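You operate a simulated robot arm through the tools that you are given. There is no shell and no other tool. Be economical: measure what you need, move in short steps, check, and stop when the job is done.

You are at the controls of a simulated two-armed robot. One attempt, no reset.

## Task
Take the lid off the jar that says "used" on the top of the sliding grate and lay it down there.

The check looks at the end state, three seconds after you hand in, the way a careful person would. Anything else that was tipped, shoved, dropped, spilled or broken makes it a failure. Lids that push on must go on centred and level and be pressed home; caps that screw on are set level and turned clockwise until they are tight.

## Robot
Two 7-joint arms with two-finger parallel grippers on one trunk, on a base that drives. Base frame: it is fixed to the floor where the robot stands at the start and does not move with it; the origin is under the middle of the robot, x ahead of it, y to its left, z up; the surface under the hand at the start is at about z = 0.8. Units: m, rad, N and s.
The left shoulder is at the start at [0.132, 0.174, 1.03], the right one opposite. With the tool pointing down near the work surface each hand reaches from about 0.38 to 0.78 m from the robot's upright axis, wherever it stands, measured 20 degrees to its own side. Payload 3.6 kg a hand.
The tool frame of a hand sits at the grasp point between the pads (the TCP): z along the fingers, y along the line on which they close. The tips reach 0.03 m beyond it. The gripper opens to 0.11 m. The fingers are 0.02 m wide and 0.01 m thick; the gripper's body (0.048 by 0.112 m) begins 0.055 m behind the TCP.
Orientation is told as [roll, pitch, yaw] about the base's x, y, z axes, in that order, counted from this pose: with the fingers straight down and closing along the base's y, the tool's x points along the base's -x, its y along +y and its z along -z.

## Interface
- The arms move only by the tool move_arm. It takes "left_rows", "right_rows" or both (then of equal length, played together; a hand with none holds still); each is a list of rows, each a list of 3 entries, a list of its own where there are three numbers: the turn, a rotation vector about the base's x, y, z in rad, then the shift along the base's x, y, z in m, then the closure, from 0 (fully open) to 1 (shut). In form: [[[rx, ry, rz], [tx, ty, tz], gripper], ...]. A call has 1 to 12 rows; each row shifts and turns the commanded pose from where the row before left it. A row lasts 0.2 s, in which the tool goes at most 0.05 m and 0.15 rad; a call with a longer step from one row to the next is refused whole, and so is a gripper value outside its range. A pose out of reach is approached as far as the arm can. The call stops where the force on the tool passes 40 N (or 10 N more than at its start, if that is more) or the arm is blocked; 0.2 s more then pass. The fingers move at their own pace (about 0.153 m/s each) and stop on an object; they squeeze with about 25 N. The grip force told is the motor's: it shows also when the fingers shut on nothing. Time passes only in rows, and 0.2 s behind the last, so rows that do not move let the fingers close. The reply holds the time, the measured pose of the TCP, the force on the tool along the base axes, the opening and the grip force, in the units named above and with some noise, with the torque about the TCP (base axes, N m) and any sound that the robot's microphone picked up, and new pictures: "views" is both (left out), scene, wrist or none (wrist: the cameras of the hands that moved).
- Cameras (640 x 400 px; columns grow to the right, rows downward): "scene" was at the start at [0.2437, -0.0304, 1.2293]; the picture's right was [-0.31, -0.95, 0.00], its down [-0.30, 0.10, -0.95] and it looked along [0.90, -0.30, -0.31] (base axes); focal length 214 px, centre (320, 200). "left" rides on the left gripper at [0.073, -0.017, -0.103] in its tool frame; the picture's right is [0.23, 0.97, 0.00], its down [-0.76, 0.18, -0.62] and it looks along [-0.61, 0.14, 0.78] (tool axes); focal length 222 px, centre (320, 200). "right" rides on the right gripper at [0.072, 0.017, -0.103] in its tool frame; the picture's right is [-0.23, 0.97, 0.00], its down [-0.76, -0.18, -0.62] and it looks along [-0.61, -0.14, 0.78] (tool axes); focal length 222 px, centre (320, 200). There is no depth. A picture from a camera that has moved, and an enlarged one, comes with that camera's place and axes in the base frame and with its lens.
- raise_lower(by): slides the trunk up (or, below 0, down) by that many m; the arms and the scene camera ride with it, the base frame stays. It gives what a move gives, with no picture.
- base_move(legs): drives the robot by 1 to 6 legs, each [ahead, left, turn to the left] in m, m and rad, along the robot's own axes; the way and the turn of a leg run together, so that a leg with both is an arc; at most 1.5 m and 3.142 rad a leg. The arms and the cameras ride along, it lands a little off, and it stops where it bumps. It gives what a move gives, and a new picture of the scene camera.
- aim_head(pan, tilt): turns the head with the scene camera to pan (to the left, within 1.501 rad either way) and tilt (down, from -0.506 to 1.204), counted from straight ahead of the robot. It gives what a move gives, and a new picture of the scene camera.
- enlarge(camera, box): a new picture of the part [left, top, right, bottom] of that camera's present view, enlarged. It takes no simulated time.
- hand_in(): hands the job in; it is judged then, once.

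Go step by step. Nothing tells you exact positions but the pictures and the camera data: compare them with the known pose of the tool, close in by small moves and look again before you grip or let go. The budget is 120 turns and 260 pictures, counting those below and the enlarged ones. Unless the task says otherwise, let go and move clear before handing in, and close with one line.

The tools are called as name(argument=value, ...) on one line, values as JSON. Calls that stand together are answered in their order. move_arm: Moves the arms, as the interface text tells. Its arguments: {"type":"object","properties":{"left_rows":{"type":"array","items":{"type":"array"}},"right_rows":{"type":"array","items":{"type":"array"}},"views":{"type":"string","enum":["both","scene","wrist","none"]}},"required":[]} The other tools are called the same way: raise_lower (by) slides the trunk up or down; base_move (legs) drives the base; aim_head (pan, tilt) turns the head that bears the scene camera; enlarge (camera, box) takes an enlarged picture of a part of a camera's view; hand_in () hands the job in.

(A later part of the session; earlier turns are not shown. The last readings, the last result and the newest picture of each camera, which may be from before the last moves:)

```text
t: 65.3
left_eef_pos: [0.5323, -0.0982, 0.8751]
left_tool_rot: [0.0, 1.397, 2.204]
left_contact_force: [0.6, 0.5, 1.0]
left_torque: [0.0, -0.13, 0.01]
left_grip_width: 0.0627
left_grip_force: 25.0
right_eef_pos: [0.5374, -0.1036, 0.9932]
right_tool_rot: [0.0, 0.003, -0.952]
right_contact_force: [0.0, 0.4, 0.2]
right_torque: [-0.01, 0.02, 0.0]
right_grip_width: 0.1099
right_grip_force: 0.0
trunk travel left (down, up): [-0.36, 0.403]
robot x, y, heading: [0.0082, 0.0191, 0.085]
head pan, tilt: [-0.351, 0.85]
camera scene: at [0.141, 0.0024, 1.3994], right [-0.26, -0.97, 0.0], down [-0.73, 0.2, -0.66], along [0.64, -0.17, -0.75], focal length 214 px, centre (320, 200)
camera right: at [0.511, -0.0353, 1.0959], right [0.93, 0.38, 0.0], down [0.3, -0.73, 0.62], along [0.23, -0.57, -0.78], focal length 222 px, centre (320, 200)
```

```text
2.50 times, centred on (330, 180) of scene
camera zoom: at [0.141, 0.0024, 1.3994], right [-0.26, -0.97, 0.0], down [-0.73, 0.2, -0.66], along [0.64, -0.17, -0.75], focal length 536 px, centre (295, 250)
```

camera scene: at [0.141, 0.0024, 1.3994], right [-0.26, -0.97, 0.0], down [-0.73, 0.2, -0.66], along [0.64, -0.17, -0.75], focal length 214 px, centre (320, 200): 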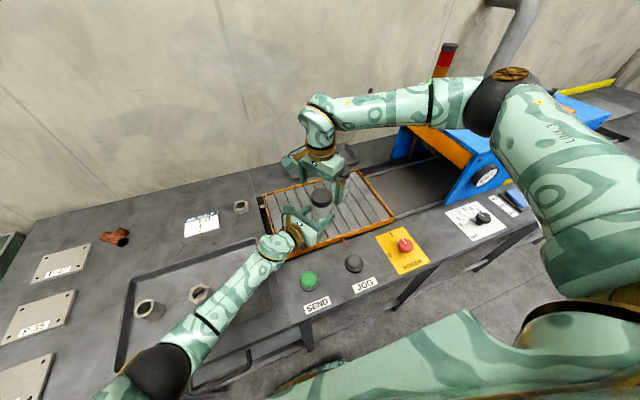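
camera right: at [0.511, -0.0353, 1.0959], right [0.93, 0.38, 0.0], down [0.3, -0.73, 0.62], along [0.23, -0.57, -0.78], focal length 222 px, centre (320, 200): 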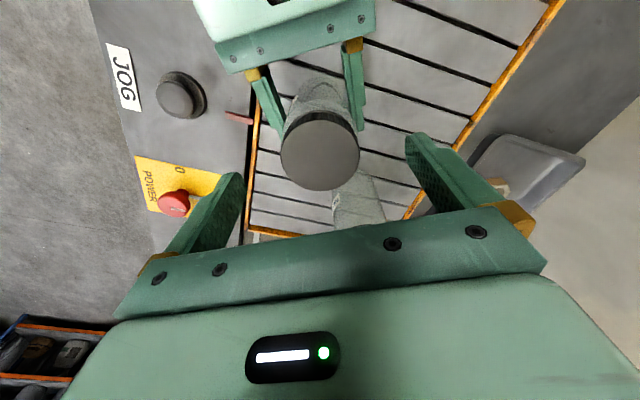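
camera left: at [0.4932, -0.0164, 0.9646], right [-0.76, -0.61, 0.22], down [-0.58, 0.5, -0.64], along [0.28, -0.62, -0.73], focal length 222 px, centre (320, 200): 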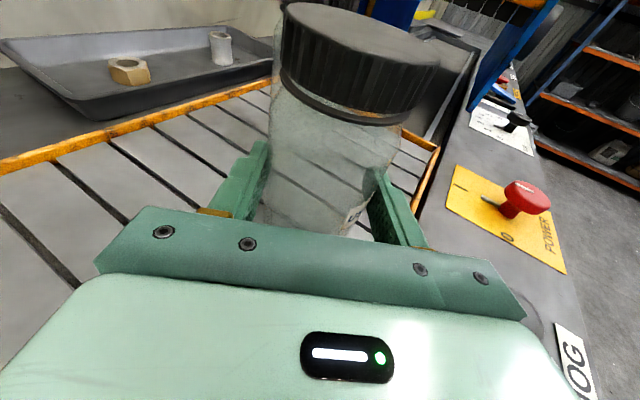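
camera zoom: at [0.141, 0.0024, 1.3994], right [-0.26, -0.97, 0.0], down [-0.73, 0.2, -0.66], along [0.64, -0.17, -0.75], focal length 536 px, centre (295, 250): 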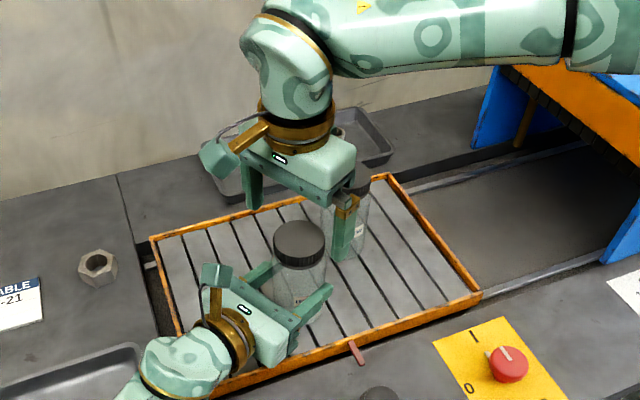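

The hand is centred over the lid. I'll go down to z=0.958, so the tips come just below the lid's mid-height, then close.

move_arm(right_rows=[[[0, 0, 0], [0, 0.001, -0.02], 0], [[0, 0, 0], [0, 0, -0.015], 0], [[0, 0, 0], [0, 0, 0], 0.3], [[0, 0, 0], [0, 0, 0], 0.42]])

enlarge(camera="scene", box=[270, 140, 370, 230])

```text
t: 66.3
left_eef_pos: [0.5306, -0.0985, 0.875]
left_tool_rot: [0.001, 1.397, 2.203]
left_contact_force: [-0.1, -0.2, 1.5]
left_torque: [0.06, -0.04, -0.02]
left_grip_width: 0.0624
left_grip_force: 25.0
right_eef_pos: [0.5379, -0.1033, 0.9569]
right_tool_rot: [-0.001, 0.003, -0.953]
right_contact_force: [-0.4, -0.4, -0.1]
right_torque: [-0.02, 0.04, -0.01]
right_grip_width: 0.0637
right_grip_force: 0.0
trunk travel left (down, up): [-0.36, 0.403]
robot x, y, heading: [0.0064, 0.0203, 0.087]
head pan, tilt: [-0.351, 0.85]
camera scene: at [0.1409, 0.0024, 1.3994], right [-0.26, -0.97, 0.0], down [-0.73, 0.2, -0.66], along [0.64, -0.17, -0.75], focal length 214 px, centre (320, 200)
camera right: at [0.5105, -0.0344, 1.0607], right [0.93, 0.38, 0.0], down [0.3, -0.73, 0.62], along [0.23, -0.57, -0.78], focal length 222 px, centre (320, 200)
```

scene: 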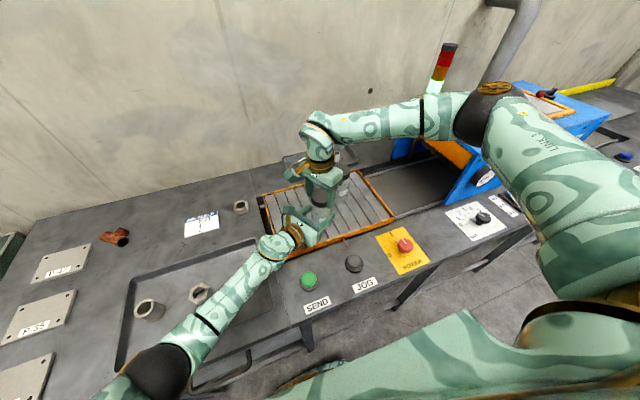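
right: 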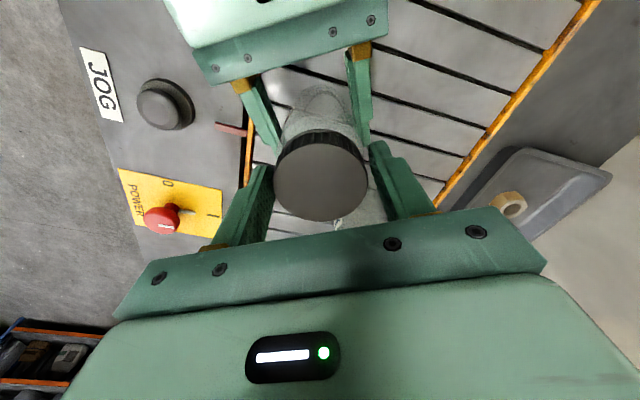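

```text
4.44 times, centred on (320, 185) of scene
camera zoom: at [0.1409, 0.0024, 1.3994], right [-0.26, -0.97, 0.0], down [-0.73, 0.2, -0.66], along [0.64, -0.17, -0.75], focal length 953 px, centre (320, 267)
```

zoom: 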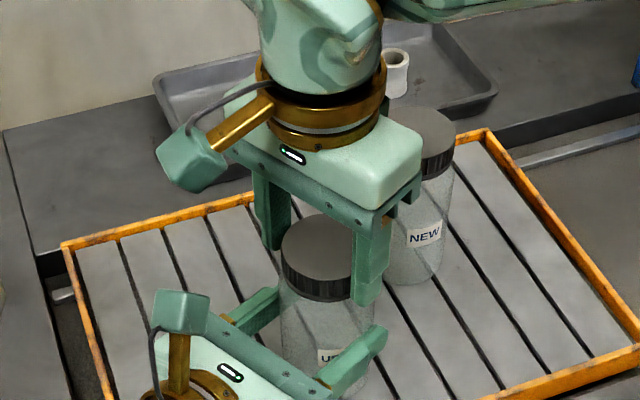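

Well centred. I'll close the right hand on the lid.

move_arm(right_rows=[[[0, 0, 0], [0, 0, 0], 0.5], [[0, 0, 0], [0, 0, 0], 0.8], [[0, 0, 0], [0, 0, 0], 1], [[0, 0, 0], [0, 0, 0], 1]], views="none")

move_arm(right_rows=[[[0, 0, 0.1], [0, 0, 0], 1], [[0, 0, 0.1], [0, 0, 0], 1], [[0, 0, 0.1], [0, 0, 0], 1]], views="both")

```text
t: 67.3
left_eef_pos: [0.531, -0.0981, 0.8758]
left_tool_rot: [0.0, 1.397, 2.206]
left_contact_force: [7.1, 3.3, 1.3]
left_torque: [-0.22, 0.41, 0.11]
left_grip_width: 0.0626
left_grip_force: 25.1
right_eef_pos: [0.5365, -0.104, 0.958]
right_tool_rot: [0.0, 0.004, -0.954]
right_contact_force: [-7.8, -4.2, 0.3]
right_torque: [-0.1, 0.17, -0.05]
right_grip_width: 0.0575
right_grip_force: 25.3
trunk travel left (down, up): [-0.36, 0.403]
robot x, y, heading: [0.0108, 0.0158, 0.088]
head pan, tilt: [-0.351, 0.85]
```

```text
t: 68.1
left_eef_pos: [0.5327, -0.0969, 0.8743]
left_tool_rot: [-0.005, 1.396, 2.202]
left_contact_force: [18.5, 10.0, 0.3]
left_torque: [-0.45, 0.73, 0.28]
left_grip_width: 0.0625
left_grip_force: 25.1
right_eef_pos: [0.5364, -0.103, 0.9574]
right_tool_rot: [-0.002, 0.006, -0.653]
right_contact_force: [-18.3, -11.2, 4.2]
right_torque: [-0.44, 0.68, -0.1]
right_grip_width: 0.0577
right_grip_force: 25.0
trunk travel left (down, up): [-0.36, 0.403]
robot x, y, heading: [0.013, 0.0214, 0.087]
head pan, tilt: [-0.351, 0.85]
camera scene: at [0.1406, 0.0023, 1.3995], right [-0.26, -0.97, 0.0], down [-0.73, 0.2, -0.66], along [0.64, -0.17, -0.75], focal length 214 px, centre (320, 200)
camera right: at [0.4912, -0.0461, 1.0607], right [0.77, 0.64, 0.0], down [0.5, -0.6, 0.62], along [0.39, -0.48, -0.79], focal length 222 px, centre (320, 200)
```

scene: 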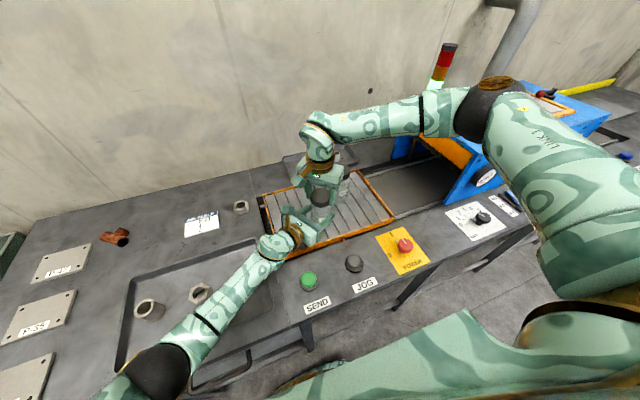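
right: 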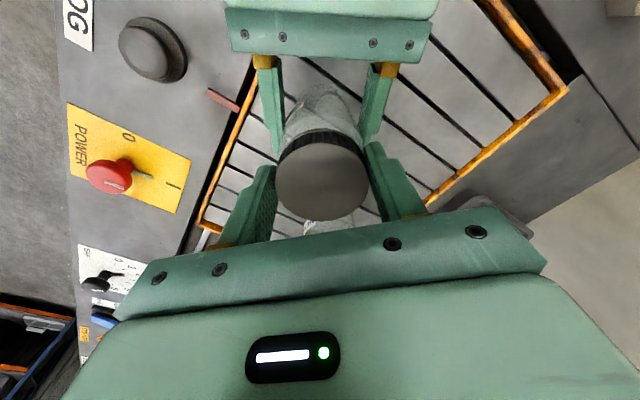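

The turn goes easily (torque only about 0.1 N·m), but a sideways force is building. I'll ease the right hand by about 3 mm to relieve it.

move_arm(right_rows=[[[0, 0, 0], [-0.002, -0.0013, 0], 1], [[0, 0, 0], [0, 0, 0], 1]], views="none")

enlarge(camera="scene", box=[270, 140, 370, 230])

```text
t: 68.7
left_eef_pos: [0.5322, -0.0985, 0.8748]
left_tool_rot: [-0.001, 1.397, 2.201]
left_contact_force: [11.4, 11.4, 1.6]
left_torque: [-0.23, 0.21, 0.22]
left_grip_width: 0.0626
left_grip_force: 25.2
right_eef_pos: [0.5361, -0.1041, 0.9579]
right_tool_rot: [-0.001, 0.004, -0.653]
right_contact_force: [-10.2, -9.4, 0.7]
right_torque: [-0.52, 0.51, -0.07]
right_grip_width: 0.0577
right_grip_force: 24.6
trunk travel left (down, up): [-0.36, 0.403]
robot x, y, heading: [0.0116, 0.0198, 0.083]
head pan, tilt: [-0.351, 0.85]
```

```text
4.44 times, centred on (320, 185) of scene
camera zoom: at [0.141, 0.0026, 1.3994], right [-0.26, -0.97, 0.0], down [-0.73, 0.2, -0.66], along [0.64, -0.17, -0.75], focal length 953 px, centre (320, 267)
```

zoom: 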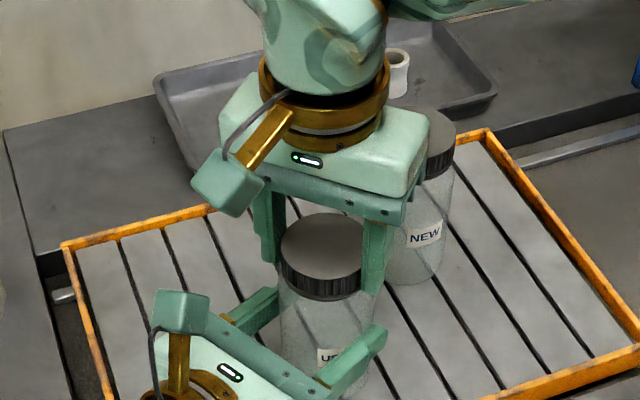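

The jar's label hasn't moved, so the lid is turning in the jar. I'll relieve a bit more and keep turning.

move_arm(right_rows=[[[0, 0, 0], [-0.002, -0.002, 0], 1], [[0, 0, 0.12], [0, 0, 0], 1], [[0, 0, 0.12], [0, 0, 0], 1], [[0, 0, 0.12], [0, 0, 0.0005], 1], [[0, 0, 0], [0, 0, 0], 1]], views="none")

```text
t: 69.9
left_eef_pos: [0.5303, -0.0986, 0.8749]
left_tool_rot: [0.006, 1.394, 2.21]
left_contact_force: [-5.3, 11.2, 4.8]
left_torque: [-0.72, -0.2, 0.01]
left_grip_width: 0.0627
left_grip_force: 24.5
right_eef_pos: [0.5335, -0.1079, 0.9596]
right_tool_rot: [-0.001, 0.0, -0.294]
right_contact_force: [4.7, -12.1, -4.7]
right_torque: [-0.3, -0.22, -0.06]
right_grip_width: 0.0579
right_grip_force: 25.4
trunk travel left (down, up): [-0.36, 0.403]
robot x, y, heading: [0.0037, 0.0194, 0.092]
head pan, tilt: [-0.351, 0.85]
```

move_arm(right_rows=[[[0, 0, 0], [0.001, -0.002, 0], 1], [[0, 0, 0.12], [0, 0, 0], 1], [[0, 0, 0.12], [0, 0, 0], 1], [[0, 0, 0.12], [0, 0, 0], 1], [[0, 0, 0.12], [0, 0, 0], 1], [[0, 0, 0], [0, 0, 0], 1]], views="none")

```text
t: 71.3
left_eef_pos: [0.5321, -0.099, 0.8747]
left_tool_rot: [-0.001, 1.396, 2.203]
left_contact_force: [1.3, 9.7, 2.4]
left_torque: [-0.64, -0.02, 0.1]
left_grip_width: 0.0627
left_grip_force: 25.0
right_eef_pos: [0.5337, -0.1088, 0.9583]
right_tool_rot: [0.0, 0.004, 0.186]
right_contact_force: [-0.6, -10.6, -0.3]
right_torque: [-0.23, 0.07, -0.06]
right_grip_width: 0.0579
right_grip_force: 24.7
trunk travel left (down, up): [-0.36, 0.403]
robot x, y, heading: [0.0104, 0.0187, 0.085]
head pan, tilt: [-0.351, 0.85]
```

move_arm(right_rows=[[[0, 0, 0], [0, -0.0015, 0], 1], [[0, 0, 0.13], [0, 0, 0], 1], [[0, 0, 0.13], [0, 0, 0], 1], [[0, 0, 0.13], [0, 0, 0.0005], 1], [[0, 0, 0.13], [0, 0, 0], 1], [[0, 0, 0.13], [0, 0, 0.0005], 1], [[0, 0, 0.13], [0, 0, 0], 1], [[0, 0, 0], [0, 0, 0], 1]], views="both")

enlarge(camera="scene", box=[270, 140, 370, 230])

```text
t: 73.1
left_eef_pos: [0.5304, -0.0997, 0.8757]
left_tool_rot: [0.005, 1.4, 2.207]
left_contact_force: [-1.3, -24.9, 8.3]
left_torque: [0.45, -0.3, -0.34]
left_grip_width: 0.0628
left_grip_force: 24.6
right_eef_pos: [0.5371, -0.122, 0.9637]
right_tool_rot: [-0.008, -0.007, 0.55]
right_contact_force: [-0.1, 22.4, -3.2]
right_torque: [1.0, 0.13, 0.1]
right_grip_width: 0.0575
right_grip_force: 24.9
right hand out of reach, approached as far as the arm can: row 4, 5, 6, 7
trunk travel left (down, up): [-0.36, 0.403]
robot x, y, heading: [0.0056, 0.0168, 0.09]
head pan, tilt: [-0.351, 0.85]
camera scene: at [0.1404, 0.0021, 1.3995], right [-0.26, -0.97, 0.0], down [-0.73, 0.2, -0.66], along [0.64, -0.17, -0.75], focal length 214 px, centre (320, 200)
camera right: at [0.4669, -0.1457, 1.0666], right [-0.32, 0.95, -0.01], down [0.74, 0.25, 0.63], along [0.6, 0.19, -0.78], focal length 222 px, centre (320, 200)
```

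scene: 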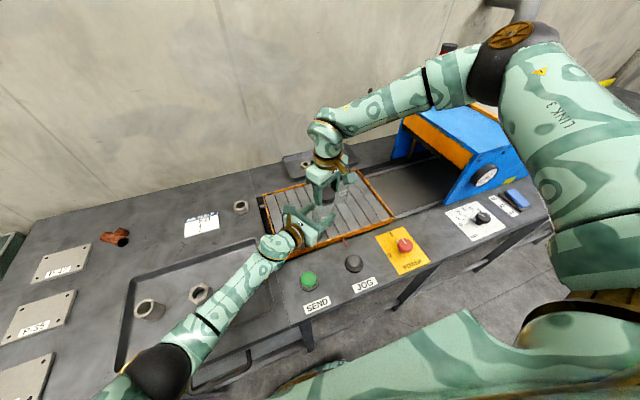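
right: 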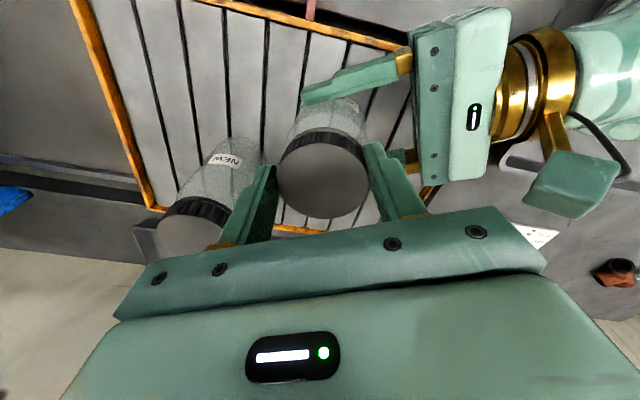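

```text
4.44 times, centred on (320, 185) of scene
camera zoom: at [0.1404, 0.0021, 1.3995], right [-0.26, -0.97, 0.0], down [-0.73, 0.2, -0.66], along [0.64, -0.17, -0.75], focal length 953 px, centre (320, 267)
```

zoom: 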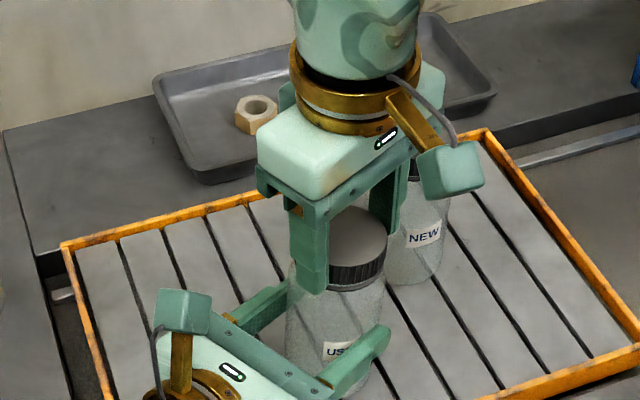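

The right wrist reached its turning limit and drifted 13 mm sideways, leaning on the jar. I'll bring it straight back at once.

move_arm(right_rows=[[[0.008, 0.007, -0.05], [-0.001, 0.005, -0.002], 1], [[0, 0, -0.05], [-0.001, 0.005, -0.002], 1], [[0, 0, 0], [0, 0, 0], 1]], views="none")

enlarge(camera="scene", box=[270, 140, 370, 230])

```text
t: 73.9
left_eef_pos: [0.5306, -0.0969, 0.8742]
left_tool_rot: [-0.003, 1.394, 2.202]
left_contact_force: [-17.9, 12.3, 7.0]
left_torque: [-0.7, -0.47, -0.24]
left_grip_width: 0.0629
left_grip_force: 25.3
right_eef_pos: [0.5339, -0.113, 0.9608]
right_tool_rot: [-0.003, -0.007, 0.447]
right_contact_force: [12.7, -11.3, 7.3]
right_torque: [-0.79, -0.67, -0.08]
right_grip_width: 0.0579
right_grip_force: 25.3
trunk travel left (down, up): [-0.36, 0.403]
robot x, y, heading: [0.0098, 0.0209, 0.085]
head pan, tilt: [-0.351, 0.85]
```

```text
4.44 times, centred on (320, 185) of scene
camera zoom: at [0.1386, 0.0028, 1.3997], right [-0.26, -0.97, 0.0], down [-0.72, 0.2, -0.66], along [0.64, -0.17, -0.75], focal length 953 px, centre (320, 267)
```

zoom: 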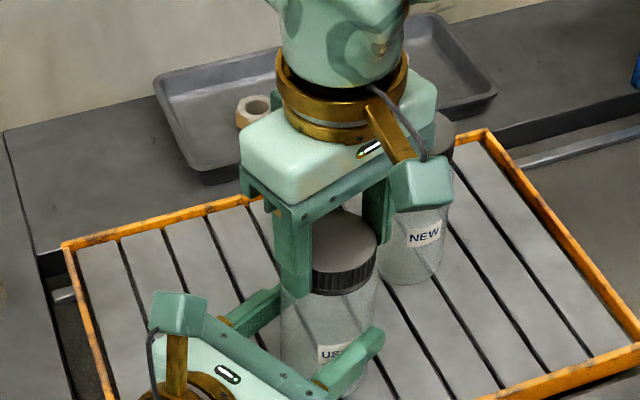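

I'll release the lid slightly to drop the stress and see how the jar stands.

move_arm(right_rows=[[[0, 0, 0], [0, 0, 0], 0.3], [[0, 0, 0], [0, 0, 0], 0.3]], views="wrist")

enlarge(camera="scene", box=[270, 140, 370, 230])

enlarge(camera="left", box=[160, 0, 480, 200])

```text
t: 74.5
left_eef_pos: [0.5319, -0.0969, 0.8733]
left_tool_rot: [0.0, 1.396, 2.204]
left_contact_force: [0.9, 0.3, -0.5]
left_torque: [-0.03, -0.03, -0.01]
left_grip_width: 0.0627
left_grip_force: 25.4
right_eef_pos: [0.5361, -0.1137, 0.9598]
right_tool_rot: [0.003, -0.001, 0.45]
right_contact_force: [-0.6, -0.3, 0.1]
right_torque: [0.0, 0.0, -0.02]
right_grip_width: 0.0769
right_grip_force: 0.0
trunk travel left (down, up): [-0.36, 0.403]
robot x, y, heading: [0.0083, 0.018, 0.084]
head pan, tilt: [-0.351, 0.85]
camera right: at [0.4638, -0.1289, 1.0627], right [-0.22, 0.98, 0.0], down [0.76, 0.17, 0.62], along [0.61, 0.14, -0.78], focal length 222 px, centre (320, 200)
```

right: 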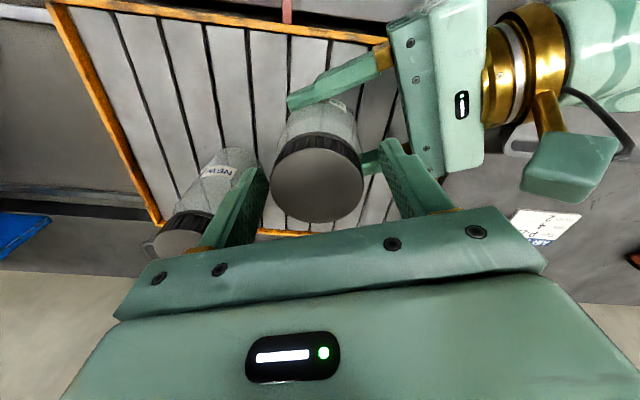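

```text
4.44 times, centred on (320, 185) of scene
camera zoom: at [0.1412, 0.0026, 1.3993], right [-0.26, -0.97, 0.0], down [-0.73, 0.2, -0.66], along [0.64, -0.17, -0.75], focal length 953 px, centre (320, 267)
```

zoom: 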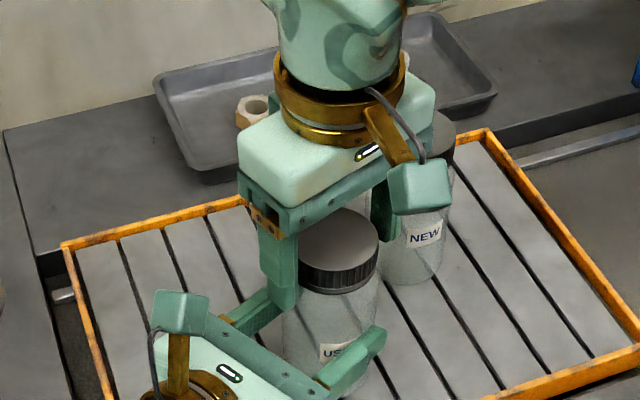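

```text
2.00 times, centred on (320, 100) of left
camera zoom: at [0.4935, -0.0158, 0.9639], right [-0.76, -0.61, 0.22], down [-0.59, 0.5, -0.64], along [0.28, -0.62, -0.73], focal length 444 px, centre (320, 400)
```

zoom: 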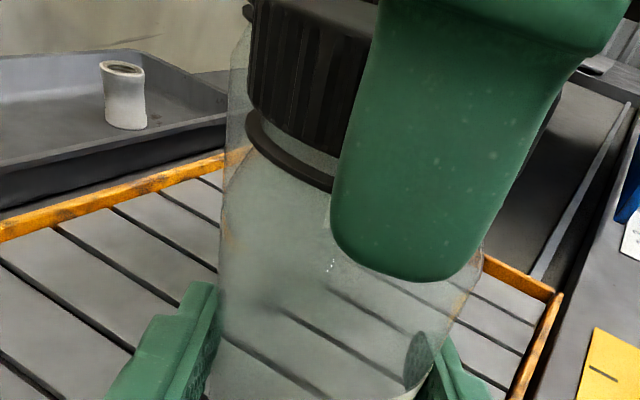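

The lid has risen slightly, so unscrewing works; the jar slipped about 12 mm toward the left fingertips but stands upright. I'll lift the right hand, turn it back, and re-centre the left grip.

move_arm(right_rows=[[[0, 0, 0], [0, 0, 0.035], 0], [[0, 0, -0.1], [0, 0, 0.035], 0], [[0, 0, -0.148], [0.001, 0, 0], 0], [[0, 0, -0.148], [0.001, 0, 0], 0], [[0, 0, -0.148], [0.001, 0, 0], 0], [[0, 0, -0.148], [0.001, 0, 0], 0], [[0, 0, -0.148], [0.001, 0, 0], 0], [[0, 0, -0.148], [0.001, 0, 0], 0], [[0, 0, -0.148], [0, 0, 0], 0], [[0, 0, -0.148], [0, 0, 0], 0], [[0, 0, -0.148], [0, 0, 0], 0], [[0, 0, -0.148], [0, 0, 0], 0]], views="none")

move_arm(left_rows=[[[0, 0, 0], [0, 0, 0], 0.36], [[0, 0, 0], [0, 0, 0], 0.36], [[0, 0, 0], [0.0035, -0.005, 0], 0.36], [[0, 0, 0], [0.0035, -0.005, 0], 0.36], [[0, 0, 0], [0.002, -0.003, 0], 0.36], [[0, 0, 0], [0, 0, 0], 0.36]], views="both")

enlarge(camera="scene", box=[270, 140, 370, 230])

```text
t: 77.1
left_eef_pos: [0.531, -0.0983, 0.8751]
left_tool_rot: [0.002, 1.396, 2.205]
left_contact_force: [-0.1, -0.4, -2.1]
left_torque: [0.0, 0.02, 0.01]
left_grip_width: 0.0626
left_grip_force: 25.1
right_eef_pos: [0.5409, -0.1136, 1.0292]
right_tool_rot: [0.0, -0.003, -1.133]
right_contact_force: [0.3, -0.1, 0.3]
right_torque: [-0.02, 0.01, 0.04]
right_grip_width: 0.1099
right_grip_force: 0.1
trunk travel left (down, up): [-0.36, 0.403]
robot x, y, heading: [0.0125, 0.0167, 0.085]
head pan, tilt: [-0.351, 0.85]
```

```text
t: 78.5
left_eef_pos: [0.5405, -0.11, 0.8754]
left_tool_rot: [0.003, 1.396, 2.207]
left_contact_force: [0.1, -0.2, -0.6]
left_torque: [0.02, 0.02, 0.0]
left_grip_width: 0.0703
left_grip_force: 0.1
right_eef_pos: [0.5414, -0.1129, 1.0301]
right_tool_rot: [-0.001, -0.003, -1.13]
right_contact_force: [-0.2, -0.1, 0.5]
right_torque: [-0.01, -0.02, 0.04]
right_grip_width: 0.1097
right_grip_force: 0.1
trunk travel left (down, up): [-0.36, 0.403]
robot x, y, heading: [0.0125, 0.0198, 0.086]
head pan, tilt: [-0.351, 0.85]
camera scene: at [0.141, 0.0024, 1.3994], right [-0.26, -0.97, 0.0], down [-0.73, 0.2, -0.66], along [0.64, -0.17, -0.75], focal length 214 px, centre (320, 200)
camera left: at [0.5028, -0.0291, 0.965], right [-0.76, -0.61, 0.22], down [-0.58, 0.5, -0.64], along [0.28, -0.62, -0.73], focal length 222 px, centre (320, 200)
```

scene: 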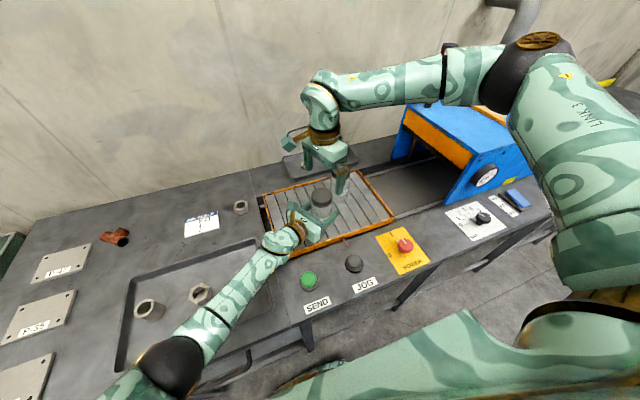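
left: 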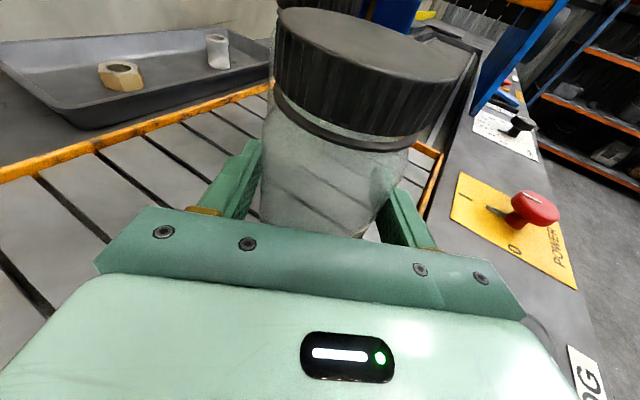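

```text
4.44 times, centred on (320, 185) of scene
camera zoom: at [0.141, 0.0024, 1.3994], right [-0.26, -0.97, 0.0], down [-0.73, 0.2, -0.66], along [0.64, -0.17, -0.75], focal length 953 px, centre (320, 267)
```

zoom: 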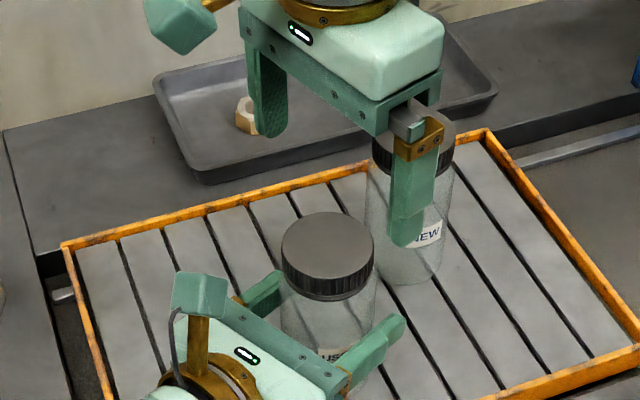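

The jar stands level, with its lid at about (0.542, -0.109). I'll close the left hand again and turn the right one a bit further back.

move_arm(left_rows=[[[0, 0, 0], [0, 0, 0], 0.45], [[0, 0, 0], [0, 0, 0], 0.6], [[0, 0, 0], [0, 0, 0], 0.8], [[0, 0, 0], [0, 0, 0], 0.9], [[0, 0, 0], [0, 0, 0], 0.9]], right_rows=[[[0, 0, -0.13], [0, 0.001, 0], 0], [[0, 0, -0.13], [0, 0.001, 0], 0], [[0, 0, -0.13], [0, 0.001, 0], 0], [[0, 0, -0.13], [0, 0.001, 0], 0], [[0, 0, 0], [0, 0, 0], 0]], views="wrist")

enlarge(camera="scene", box=[270, 140, 370, 230])

```text
t: 79.7
left_eef_pos: [0.5411, -0.1114, 0.875]
left_tool_rot: [0.002, 1.396, 2.207]
left_contact_force: [1.3, 0.3, 0.2]
left_torque: [-0.02, 0.02, 0.02]
left_grip_width: 0.0623
left_grip_force: 25.0
right_eef_pos: [0.5414, -0.1099, 1.0297]
right_tool_rot: [0.001, -0.002, -1.652]
right_contact_force: [-0.5, -0.3, 0.4]
right_torque: [0.01, -0.04, 0.03]
right_grip_width: 0.11
right_grip_force: 0.1
trunk travel left (down, up): [-0.36, 0.403]
robot x, y, heading: [0.0079, 0.0177, 0.091]
head pan, tilt: [-0.351, 0.85]
camera right: at [0.5656, -0.0382, 1.1329], right [0.95, -0.31, 0.0], down [-0.24, -0.74, 0.62], along [-0.19, -0.59, -0.78], focal length 222 px, centre (320, 200)
camera left: at [0.5028, -0.0292, 0.965], right [-0.76, -0.61, 0.22], down [-0.58, 0.5, -0.64], along [0.28, -0.62, -0.73], focal length 222 px, centre (320, 200)
```

right: 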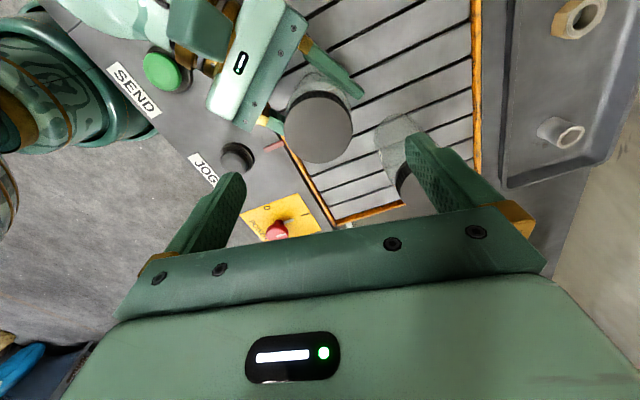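
left: 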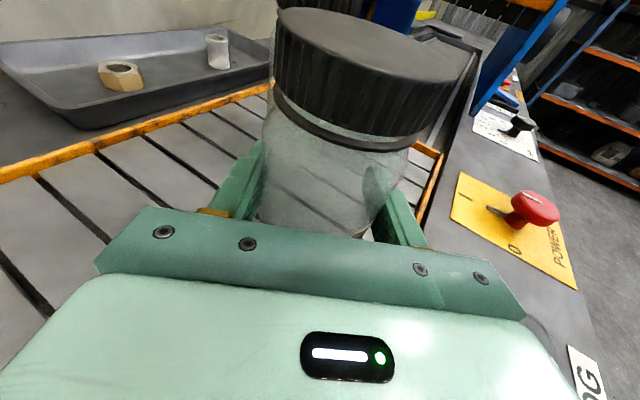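

```text
4.44 times, centred on (320, 185) of scene
camera zoom: at [0.1411, 0.0024, 1.3994], right [-0.26, -0.97, 0.0], down [-0.73, 0.2, -0.66], along [0.64, -0.17, -0.75], focal length 953 px, centre (320, 267)
```

zoom: 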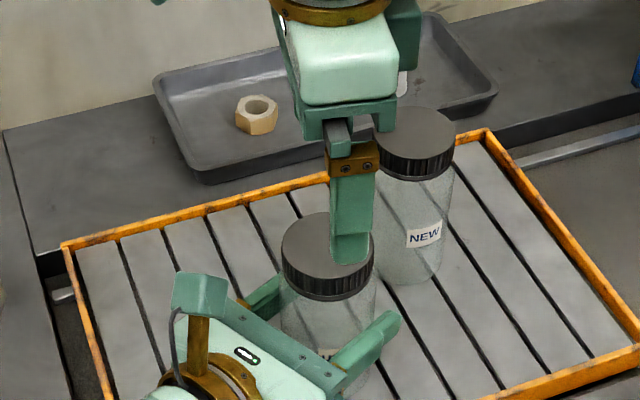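

I'll lower onto the lid again and close.

move_arm(right_rows=[[[0, 0, 0], [0, 0.002, -0.03], 0], [[0, 0, 0], [0, 0, -0.025], 0], [[0, 0, 0], [0, 0, -0.0145], 0.3], [[0, 0, 0], [0, 0, 0], 0.42], [[0, 0, 0], [0, 0, 0], 0.6], [[0, 0, 0], [0, 0, 0], 1], [[0, 0, 0], [0, 0, 0], 1]], views="both")

```text
t: 81.3
left_eef_pos: [0.5423, -0.1113, 0.8759]
left_tool_rot: [0.003, 1.397, 2.208]
left_contact_force: [11.9, -3.0, -0.7]
left_torque: [0.22, 0.7, -0.02]
left_grip_width: 0.0627
left_grip_force: 25.3
right_eef_pos: [0.5408, -0.1073, 0.9611]
right_tool_rot: [-0.002, -0.002, -1.649]
right_contact_force: [-12.3, 2.9, 1.2]
right_torque: [0.1, 0.34, -0.04]
right_grip_width: 0.0576
right_grip_force: 25.0
trunk travel left (down, up): [-0.36, 0.403]
robot x, y, heading: [0.0123, 0.0225, 0.085]
head pan, tilt: [-0.351, 0.85]
camera scene: at [0.1411, 0.0024, 1.3994], right [-0.26, -0.97, 0.0], down [-0.73, 0.2, -0.66], along [0.64, -0.17, -0.75], focal length 214 px, centre (320, 200)
camera right: at [0.5649, -0.0361, 1.0632], right [0.95, -0.3, 0.0], down [-0.24, -0.74, 0.63], along [-0.19, -0.6, -0.78], focal length 222 px, centre (320, 200)
```

scene: 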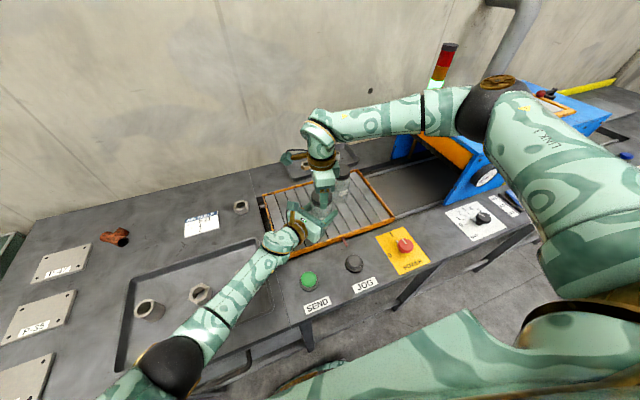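
right: 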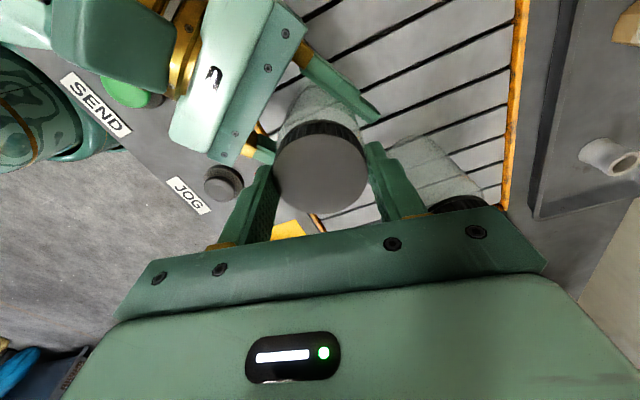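

Gripped. I'll relieve the sideways force and turn in two gentle stages.

move_arm(right_rows=[[[0, 0, 0], [-0.002, 0.0005, 0], 1], [[0, 0, 0.13], [0, 0, 0], 1], [[0, 0, 0.13], [0, 0, 0], 1], [[0, 0, 0.13], [0, 0, 0], 1], [[0, 0, 0.13], [0, 0, 0], 1], [[0, 0, 0.13], [0, 0, 0], 1], [[0, 0, 0], [0, 0, 0], 1]], views="none")

```text
t: 82.9
left_eef_pos: [0.5402, -0.1101, 0.8752]
left_tool_rot: [0.001, 1.397, 2.206]
left_contact_force: [5.2, 7.4, 0.9]
left_torque: [-0.66, 0.18, -0.07]
left_grip_width: 0.0624
left_grip_force: 25.1
right_eef_pos: [0.5393, -0.1075, 0.9606]
right_tool_rot: [-0.001, -0.002, -1.0]
right_contact_force: [-5.0, -8.9, 2.7]
right_torque: [-0.22, 0.13, -0.01]
right_grip_width: 0.0577
right_grip_force: 25.1
trunk travel left (down, up): [-0.36, 0.403]
robot x, y, heading: [0.0103, 0.0199, 0.09]
head pan, tilt: [-0.351, 0.85]
```

move_arm(right_rows=[[[0, 0, 0], [-0.001, -0.0018, 0.0005], 1], [[0, 0, 0.13], [0, 0, 0], 1], [[0, 0, 0.13], [0, 0, 0], 1], [[0, 0, 0.13], [0, 0, 0.0005], 1], [[0, 0, 0.13], [0, 0, 0], 1], [[0, 0, 0.13], [0, 0, 0], 1], [[0, 0, 0], [0, 0, 0], 1]], views="none")

```text
t: 84.5
left_eef_pos: [0.5412, -0.1113, 0.8753]
left_tool_rot: [0.004, 1.396, 2.206]
left_contact_force: [-4.5, 3.1, 1.5]
left_torque: [-0.14, -0.27, -0.01]
left_grip_width: 0.0627
left_grip_force: 25.1
right_eef_pos: [0.5382, -0.1084, 0.962]
right_tool_rot: [0.0, -0.003, -0.348]
right_contact_force: [3.8, -3.3, -1.9]
right_torque: [-0.09, -0.13, -0.02]
right_grip_width: 0.0578
right_grip_force: 25.4
trunk travel left (down, up): [-0.36, 0.403]
robot x, y, heading: [0.0094, 0.0222, 0.086]
head pan, tilt: [-0.351, 0.85]
```

move_arm(right_rows=[[[0, 0, 0], [0.0008, -0.0006, 0], 1], [[0, 0, 0.13], [0, 0, 0], 1], [[0, 0, 0.13], [0, 0, 0.0005], 1], [[0, 0, 0.13], [0, 0, 0], 1], [[0, 0, 0.13], [0, 0, 0], 1], [[0, 0, 0.1], [0, 0, 0], 1], [[0, 0, 0], [0, 0, 0], 1]], views="none")

enlarge(camera="left", box=[160, 0, 480, 200])

```text
t: 86.1
left_eef_pos: [0.5425, -0.1106, 0.8746]
left_tool_rot: [0.002, 1.396, 2.206]
left_contact_force: [4.5, 0.2, 0.7]
left_torque: [-0.05, 0.29, -0.01]
left_grip_width: 0.0627
left_grip_force: 25.5
right_eef_pos: [0.5392, -0.1083, 0.9613]
right_tool_rot: [-0.001, -0.001, 0.27]
right_contact_force: [-5.8, -0.1, -0.4]
right_torque: [0.0, 0.17, 0.01]
right_grip_width: 0.0582
right_grip_force: 25.1
trunk travel left (down, up): [-0.36, 0.403]
robot x, y, heading: [0.0079, 0.0206, 0.084]
head pan, tilt: [-0.351, 0.85]
```

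```text
2.00 times, centred on (320, 100) of left
camera zoom: at [0.503, -0.029, 0.965], right [-0.76, -0.61, 0.22], down [-0.58, 0.5, -0.64], along [0.28, -0.62, -0.73], focal length 444 px, centre (320, 400)
```

zoom: 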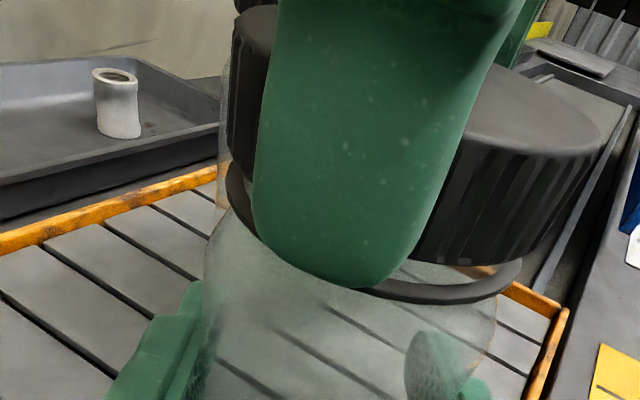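

The lid now stands clear above the collar. I'll try a gentle lift of 3 mm and watch the force.

move_arm(right_rows=[[[0, 0, 0], [-0.001, 0, 0.0015], 1], [[0, 0, 0], [0, 0, 0.0015], 1], [[0, 0, 0], [0, 0, 0], 1]], views="none")

```text
t: 86.9
left_eef_pos: [0.5415, -0.1123, 0.8771]
left_tool_rot: [0.001, 1.401, 2.202]
left_contact_force: [-7.9, 4.3, 17.7]
left_torque: [-0.19, -0.4, -0.01]
left_grip_width: 0.0625
left_grip_force: 24.7
right_eef_pos: [0.5385, -0.1096, 0.9643]
right_tool_rot: [-0.001, -0.003, 0.269]
right_contact_force: [8.3, -4.4, -18.7]
right_torque: [-0.2, -0.26, 0.02]
right_grip_width: 0.0576
right_grip_force: 24.9
trunk travel left (down, up): [-0.36, 0.403]
robot x, y, heading: [0.0068, 0.0182, 0.086]
head pan, tilt: [-0.351, 0.85]
```

It's still threaded (19 N pull). I'll go back down, release, and do another turn.

move_arm(right_rows=[[[0, 0, 0], [0.0005, 0, -0.003], 1], [[0, 0, 0], [0, 0, 0], 0.3], [[0, 0, 0], [0, 0, 0], 0.2], [[0, 0, -0.1], [0.001, 0, 0.035], 0], [[0, 0, -0.148], [0, 0, 0.03], 0], [[0, 0, -0.148], [0, 0, 0], 0], [[0, 0, -0.148], [0, 0, 0], 0], [[0, 0, -0.148], [0, 0, 0], 0], [[0, 0, -0.148], [0, 0, 0], 0], [[0, 0, -0.148], [0, 0, 0], 0], [[0, 0, -0.148], [0, 0, 0], 0], [[0, 0, -0.148], [0, 0, 0], 0]], views="none")

move_arm(right_rows=[[[0, 0, -0.148], [0.001, 0, 0], 0], [[0, 0, -0.148], [0, 0, 0], 0], [[0, 0, -0.148], [0, 0, 0], 0], [[0, 0, -0.148], [0, 0, 0], 0], [[0, 0, 0], [0, 0, 0], 0]], views="none")

enlarge(camera="scene", box=[270, 140, 370, 230])

```text
t: 89.5
left_eef_pos: [0.5405, -0.1101, 0.8747]
left_tool_rot: [0.001, 1.397, 2.203]
left_contact_force: [-1.2, 0.4, 0.7]
left_torque: [0.1, 0.05, 0.04]
left_grip_width: 0.0625
left_grip_force: 24.8
right_eef_pos: [0.5392, -0.1086, 1.0274]
right_tool_rot: [0.001, -0.002, -1.016]
right_contact_force: [0.3, 0.7, 0.6]
right_torque: [0.0, -0.01, 0.0]
right_grip_width: 0.11
right_grip_force: 0.2
trunk travel left (down, up): [-0.36, 0.403]
robot x, y, heading: [0.0057, 0.018, 0.09]
head pan, tilt: [-0.351, 0.85]
```

```text
t: 90.7
left_eef_pos: [0.5408, -0.1108, 0.8751]
left_tool_rot: [0.001, 1.398, 2.206]
left_contact_force: [-0.8, 0.5, -1.2]
left_torque: [0.04, 0.01, 0.0]
left_grip_width: 0.0624
left_grip_force: 25.4
right_eef_pos: [0.541, -0.1083, 1.0266]
right_tool_rot: [0.0, -0.002, -1.61]
right_contact_force: [-0.2, -0.1, -0.1]
right_torque: [0.0, 0.0, 0.04]
right_grip_width: 0.11
right_grip_force: 0.1
trunk travel left (down, up): [-0.36, 0.403]
robot x, y, heading: [0.0081, 0.0212, 0.089]
head pan, tilt: [-0.351, 0.85]
```

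```text
4.44 times, centred on (320, 185) of scene
camera zoom: at [0.141, 0.0024, 1.3994], right [-0.26, -0.97, 0.0], down [-0.73, 0.2, -0.66], along [0.64, -0.17, -0.75], focal length 953 px, centre (320, 267)
```

zoom: 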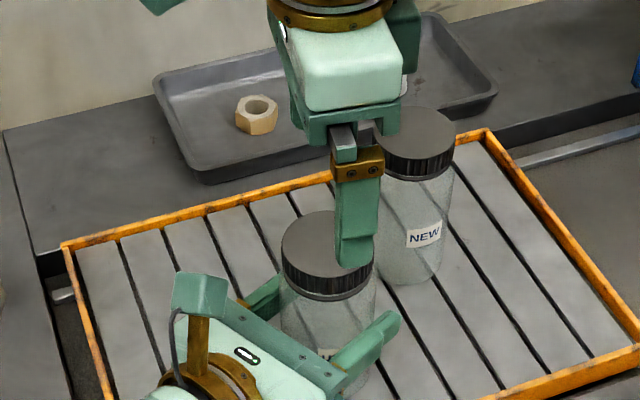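

move_arm(right_rows=[[[0, 0, 0], [-0.002, 0, -0.03], 0], [[0, 0, 0], [0, 0, -0.025], 0], [[0, 0, 0], [0, 0, -0.009], 0.3], [[0, 0, 0], [0, 0, 0], 0.42], [[0, 0, 0], [0, 0, 0], 0.6], [[0, 0, 0], [0, 0, 0], 1], [[0, 0, 0], [0, 0, 0], 1]], views="none")

move_arm(right_rows=[[[0, 0, 0.13], [0, 0, 0], 1], [[0, 0, 0.13], [0, 0, 0], 1], [[0, 0, 0.13], [0, 0, 0], 1], [[0, 0, 0.13], [0, 0, 0], 1], [[0, 0, 0.13], [0, 0, 0.0005], 1], [[0, 0, 0], [0, 0, 0], 1]], views="none")

```text
t: 92.3
left_eef_pos: [0.5408, -0.1109, 0.8747]
left_tool_rot: [0.003, 1.397, 2.206]
left_contact_force: [-6.8, 1.0, 1.2]
left_torque: [-0.03, -0.41, 0.02]
left_grip_width: 0.0627
left_grip_force: 24.6
right_eef_pos: [0.5408, -0.1089, 0.9648]
right_tool_rot: [0.002, -0.002, -1.605]
right_contact_force: [7.1, -0.4, -2.7]
right_torque: [0.0, -0.14, 0.01]
right_grip_width: 0.0579
right_grip_force: 24.8
trunk travel left (down, up): [-0.36, 0.403]
robot x, y, heading: [0.0103, 0.0225, 0.09]
head pan, tilt: [-0.351, 0.85]
```

```text
t: 93.7
left_eef_pos: [0.5403, -0.1127, 0.8751]
left_tool_rot: [0.004, 1.397, 2.207]
left_contact_force: [-12.6, -2.5, 0.3]
left_torque: [0.2, -0.73, 0.01]
left_grip_width: 0.0627
left_grip_force: 25.2
right_eef_pos: [0.5399, -0.1105, 0.9645]
right_tool_rot: [0.002, -0.002, -0.953]
right_contact_force: [12.2, 1.9, -1.4]
right_torque: [0.03, -0.27, 0.01]
right_grip_width: 0.0576
right_grip_force: 25.0
trunk travel left (down, up): [-0.36, 0.403]
robot x, y, heading: [0.0105, 0.0155, 0.086]
head pan, tilt: [-0.351, 0.85]
```

move_arm(right_rows=[[[0, 0, 0], [0.002, 0.0003, 0], 1], [[0, 0, 0.13], [0, 0, 0], 1], [[0, 0, 0.13], [0, 0, 0.0005], 1], [[0, 0, 0.13], [0, 0, 0], 1], [[0, 0, 0.13], [0, 0, 0], 1], [[0, 0, 0.13], [0, 0, 0.0005], 1], [[0, 0, 0], [0, 0, 0], 1]], views="none")

move_arm(right_rows=[[[0, 0, 0.13], [0, 0, 0], 1], [[0, 0, 0.13], [0, 0, 0.0005], 1], [[0, 0, 0.13], [0, 0, 0], 1], [[0, 0, 0.13], [0, 0, 0], 1], [[0, 0, 0.1], [0, 0, 0.0005], 1], [[0, 0, 0], [0, 0, 0], 1]], views="none")

enlarge(camera="left", box=[160, 0, 480, 200])

```text
t: 95.3
left_eef_pos: [0.5408, -0.1108, 0.8757]
left_tool_rot: [0.002, 1.396, 2.206]
left_contact_force: [7.1, -4.6, -0.4]
left_torque: [0.33, 0.47, 0.01]
left_grip_width: 0.0626
left_grip_force: 24.9
right_eef_pos: [0.5405, -0.1093, 0.964]
right_tool_rot: [0.0, 0.0, -0.303]
right_contact_force: [-7.6, 5.5, 0.5]
right_torque: [0.12, 0.21, -0.02]
right_grip_width: 0.0583
right_grip_force: 24.7
trunk travel left (down, up): [-0.36, 0.403]
robot x, y, heading: [0.0093, 0.0196, 0.086]
head pan, tilt: [-0.351, 0.85]
```

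```text
t: 96.7
left_eef_pos: [0.5416, -0.1115, 0.8762]
left_tool_rot: [0.004, 1.398, 2.208]
left_contact_force: [2.3, 0.5, 1.0]
left_torque: [-0.09, 0.13, 0.01]
left_grip_width: 0.0626
left_grip_force: 24.8
right_eef_pos: [0.541, -0.1088, 0.9652]
right_tool_rot: [-0.001, -0.001, 0.316]
right_contact_force: [-2.4, -1.1, -0.6]
right_torque: [-0.03, 0.05, 0.0]
right_grip_width: 0.0581
right_grip_force: 24.8
trunk travel left (down, up): [-0.36, 0.403]
robot x, y, heading: [0.0076, 0.0188, 0.088]
head pan, tilt: [-0.351, 0.85]
```

```text
2.00 times, centred on (320, 100) of left
camera zoom: at [0.5029, -0.0291, 0.965], right [-0.76, -0.61, 0.22], down [-0.58, 0.5, -0.64], along [0.28, -0.62, -0.73], focal length 444 px, centre (320, 400)
```

zoom: 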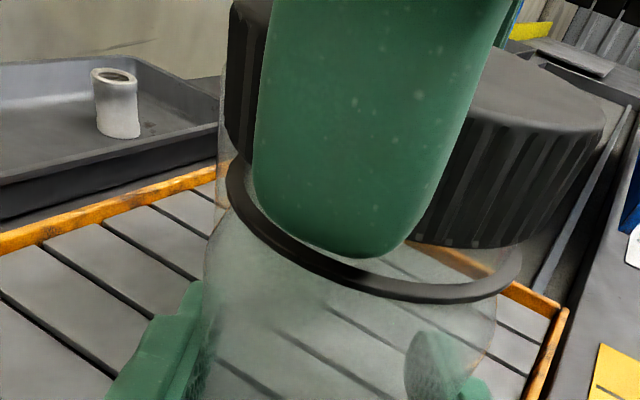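

Total turn is now about 5.2 rad and the lid sits higher still. I'll test the lift gently again.

move_arm(right_rows=[[[0, 0, 0], [0, 0, 0.0015], 1], [[0, 0, 0], [0, 0, 0.0015], 1], [[0, 0, 0], [0, 0, 0], 1]], views="none")

```text
t: 97.5
left_eef_pos: [0.5412, -0.1111, 0.8745]
left_tool_rot: [0.002, 1.398, 2.205]
left_contact_force: [4.1, 1.5, 1.4]
left_torque: [-0.13, 0.21, -0.05]
left_grip_width: 0.0629
left_grip_force: 25.6
right_eef_pos: [0.5413, -0.1093, 0.9704]
right_tool_rot: [0.001, -0.001, 0.314]
right_contact_force: [-3.1, -1.7, -1.4]
right_torque: [-0.02, 0.05, 0.05]
right_grip_width: 0.0577
right_grip_force: 24.9
trunk travel left (down, up): [-0.36, 0.403]
robot x, y, heading: [0.0076, 0.0191, 0.085]
head pan, tilt: [-0.351, 0.85]
```

Almost no resistance now, so the lid is free. I'll lift it straight up 6 cm in small steps.

move_arm(right_rows=[[[0, 0, 0], [0, 0, 0.004], 1], [[0, 0, 0], [0, 0, 0.006], 1], [[0, 0, 0], [0, 0, 0.01], 1], [[0, 0, 0], [0, 0, 0.02], 1], [[0, 0, 0], [0, 0, 0.02], 1], [[0, 0, 0], [0, 0, 0], 1]], views="both")

enlarge(camera="scene", box=[250, 120, 420, 260])

```text
t: 98.9
left_eef_pos: [0.5407, -0.1118, 0.874]
left_tool_rot: [0.002, 1.397, 2.208]
left_contact_force: [0.0, -0.8, 0.4]
left_torque: [-0.01, -0.05, -0.03]
left_grip_width: 0.0627
left_grip_force: 25.3
right_eef_pos: [0.5408, -0.1089, 1.0289]
right_tool_rot: [0.001, -0.001, 0.315]
right_contact_force: [0.1, -0.1, -0.4]
right_torque: [-0.01, 0.02, -0.03]
right_grip_width: 0.0578
right_grip_force: 25.0
trunk travel left (down, up): [-0.36, 0.403]
robot x, y, heading: [0.0092, 0.02, 0.085]
head pan, tilt: [-0.351, 0.85]
camera scene: at [0.141, 0.0024, 1.3994], right [-0.26, -0.97, 0.0], down [-0.73, 0.2, -0.66], along [0.64, -0.17, -0.75], focal length 214 px, centre (320, 200)
camera right: at [0.468, -0.1156, 1.1319], right [-0.09, 1.0, 0.0], down [0.78, 0.07, 0.62], along [0.62, 0.05, -0.78], focal length 222 px, centre (320, 200)
```

scene: 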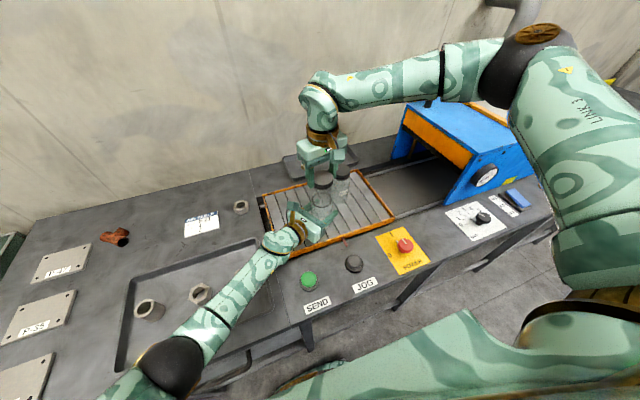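
right: 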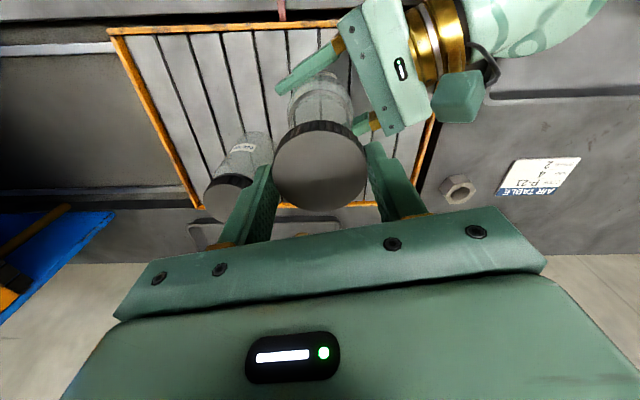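

```text
2.86 times, centred on (335, 190) of scene
camera zoom: at [0.141, 0.0024, 1.3994], right [-0.26, -0.97, 0.0], down [-0.73, 0.2, -0.66], along [0.64, -0.17, -0.75], focal length 613 px, centre (277, 229)
```

zoom: 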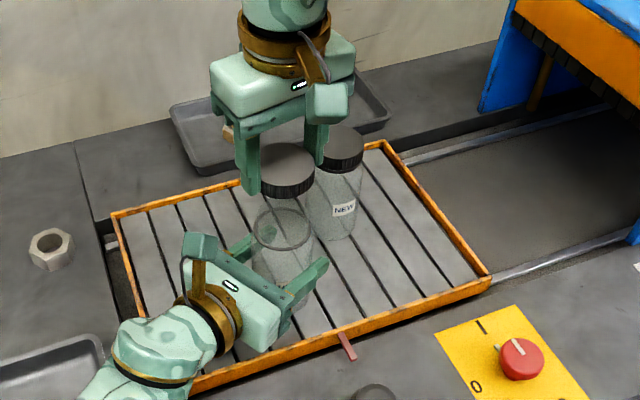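

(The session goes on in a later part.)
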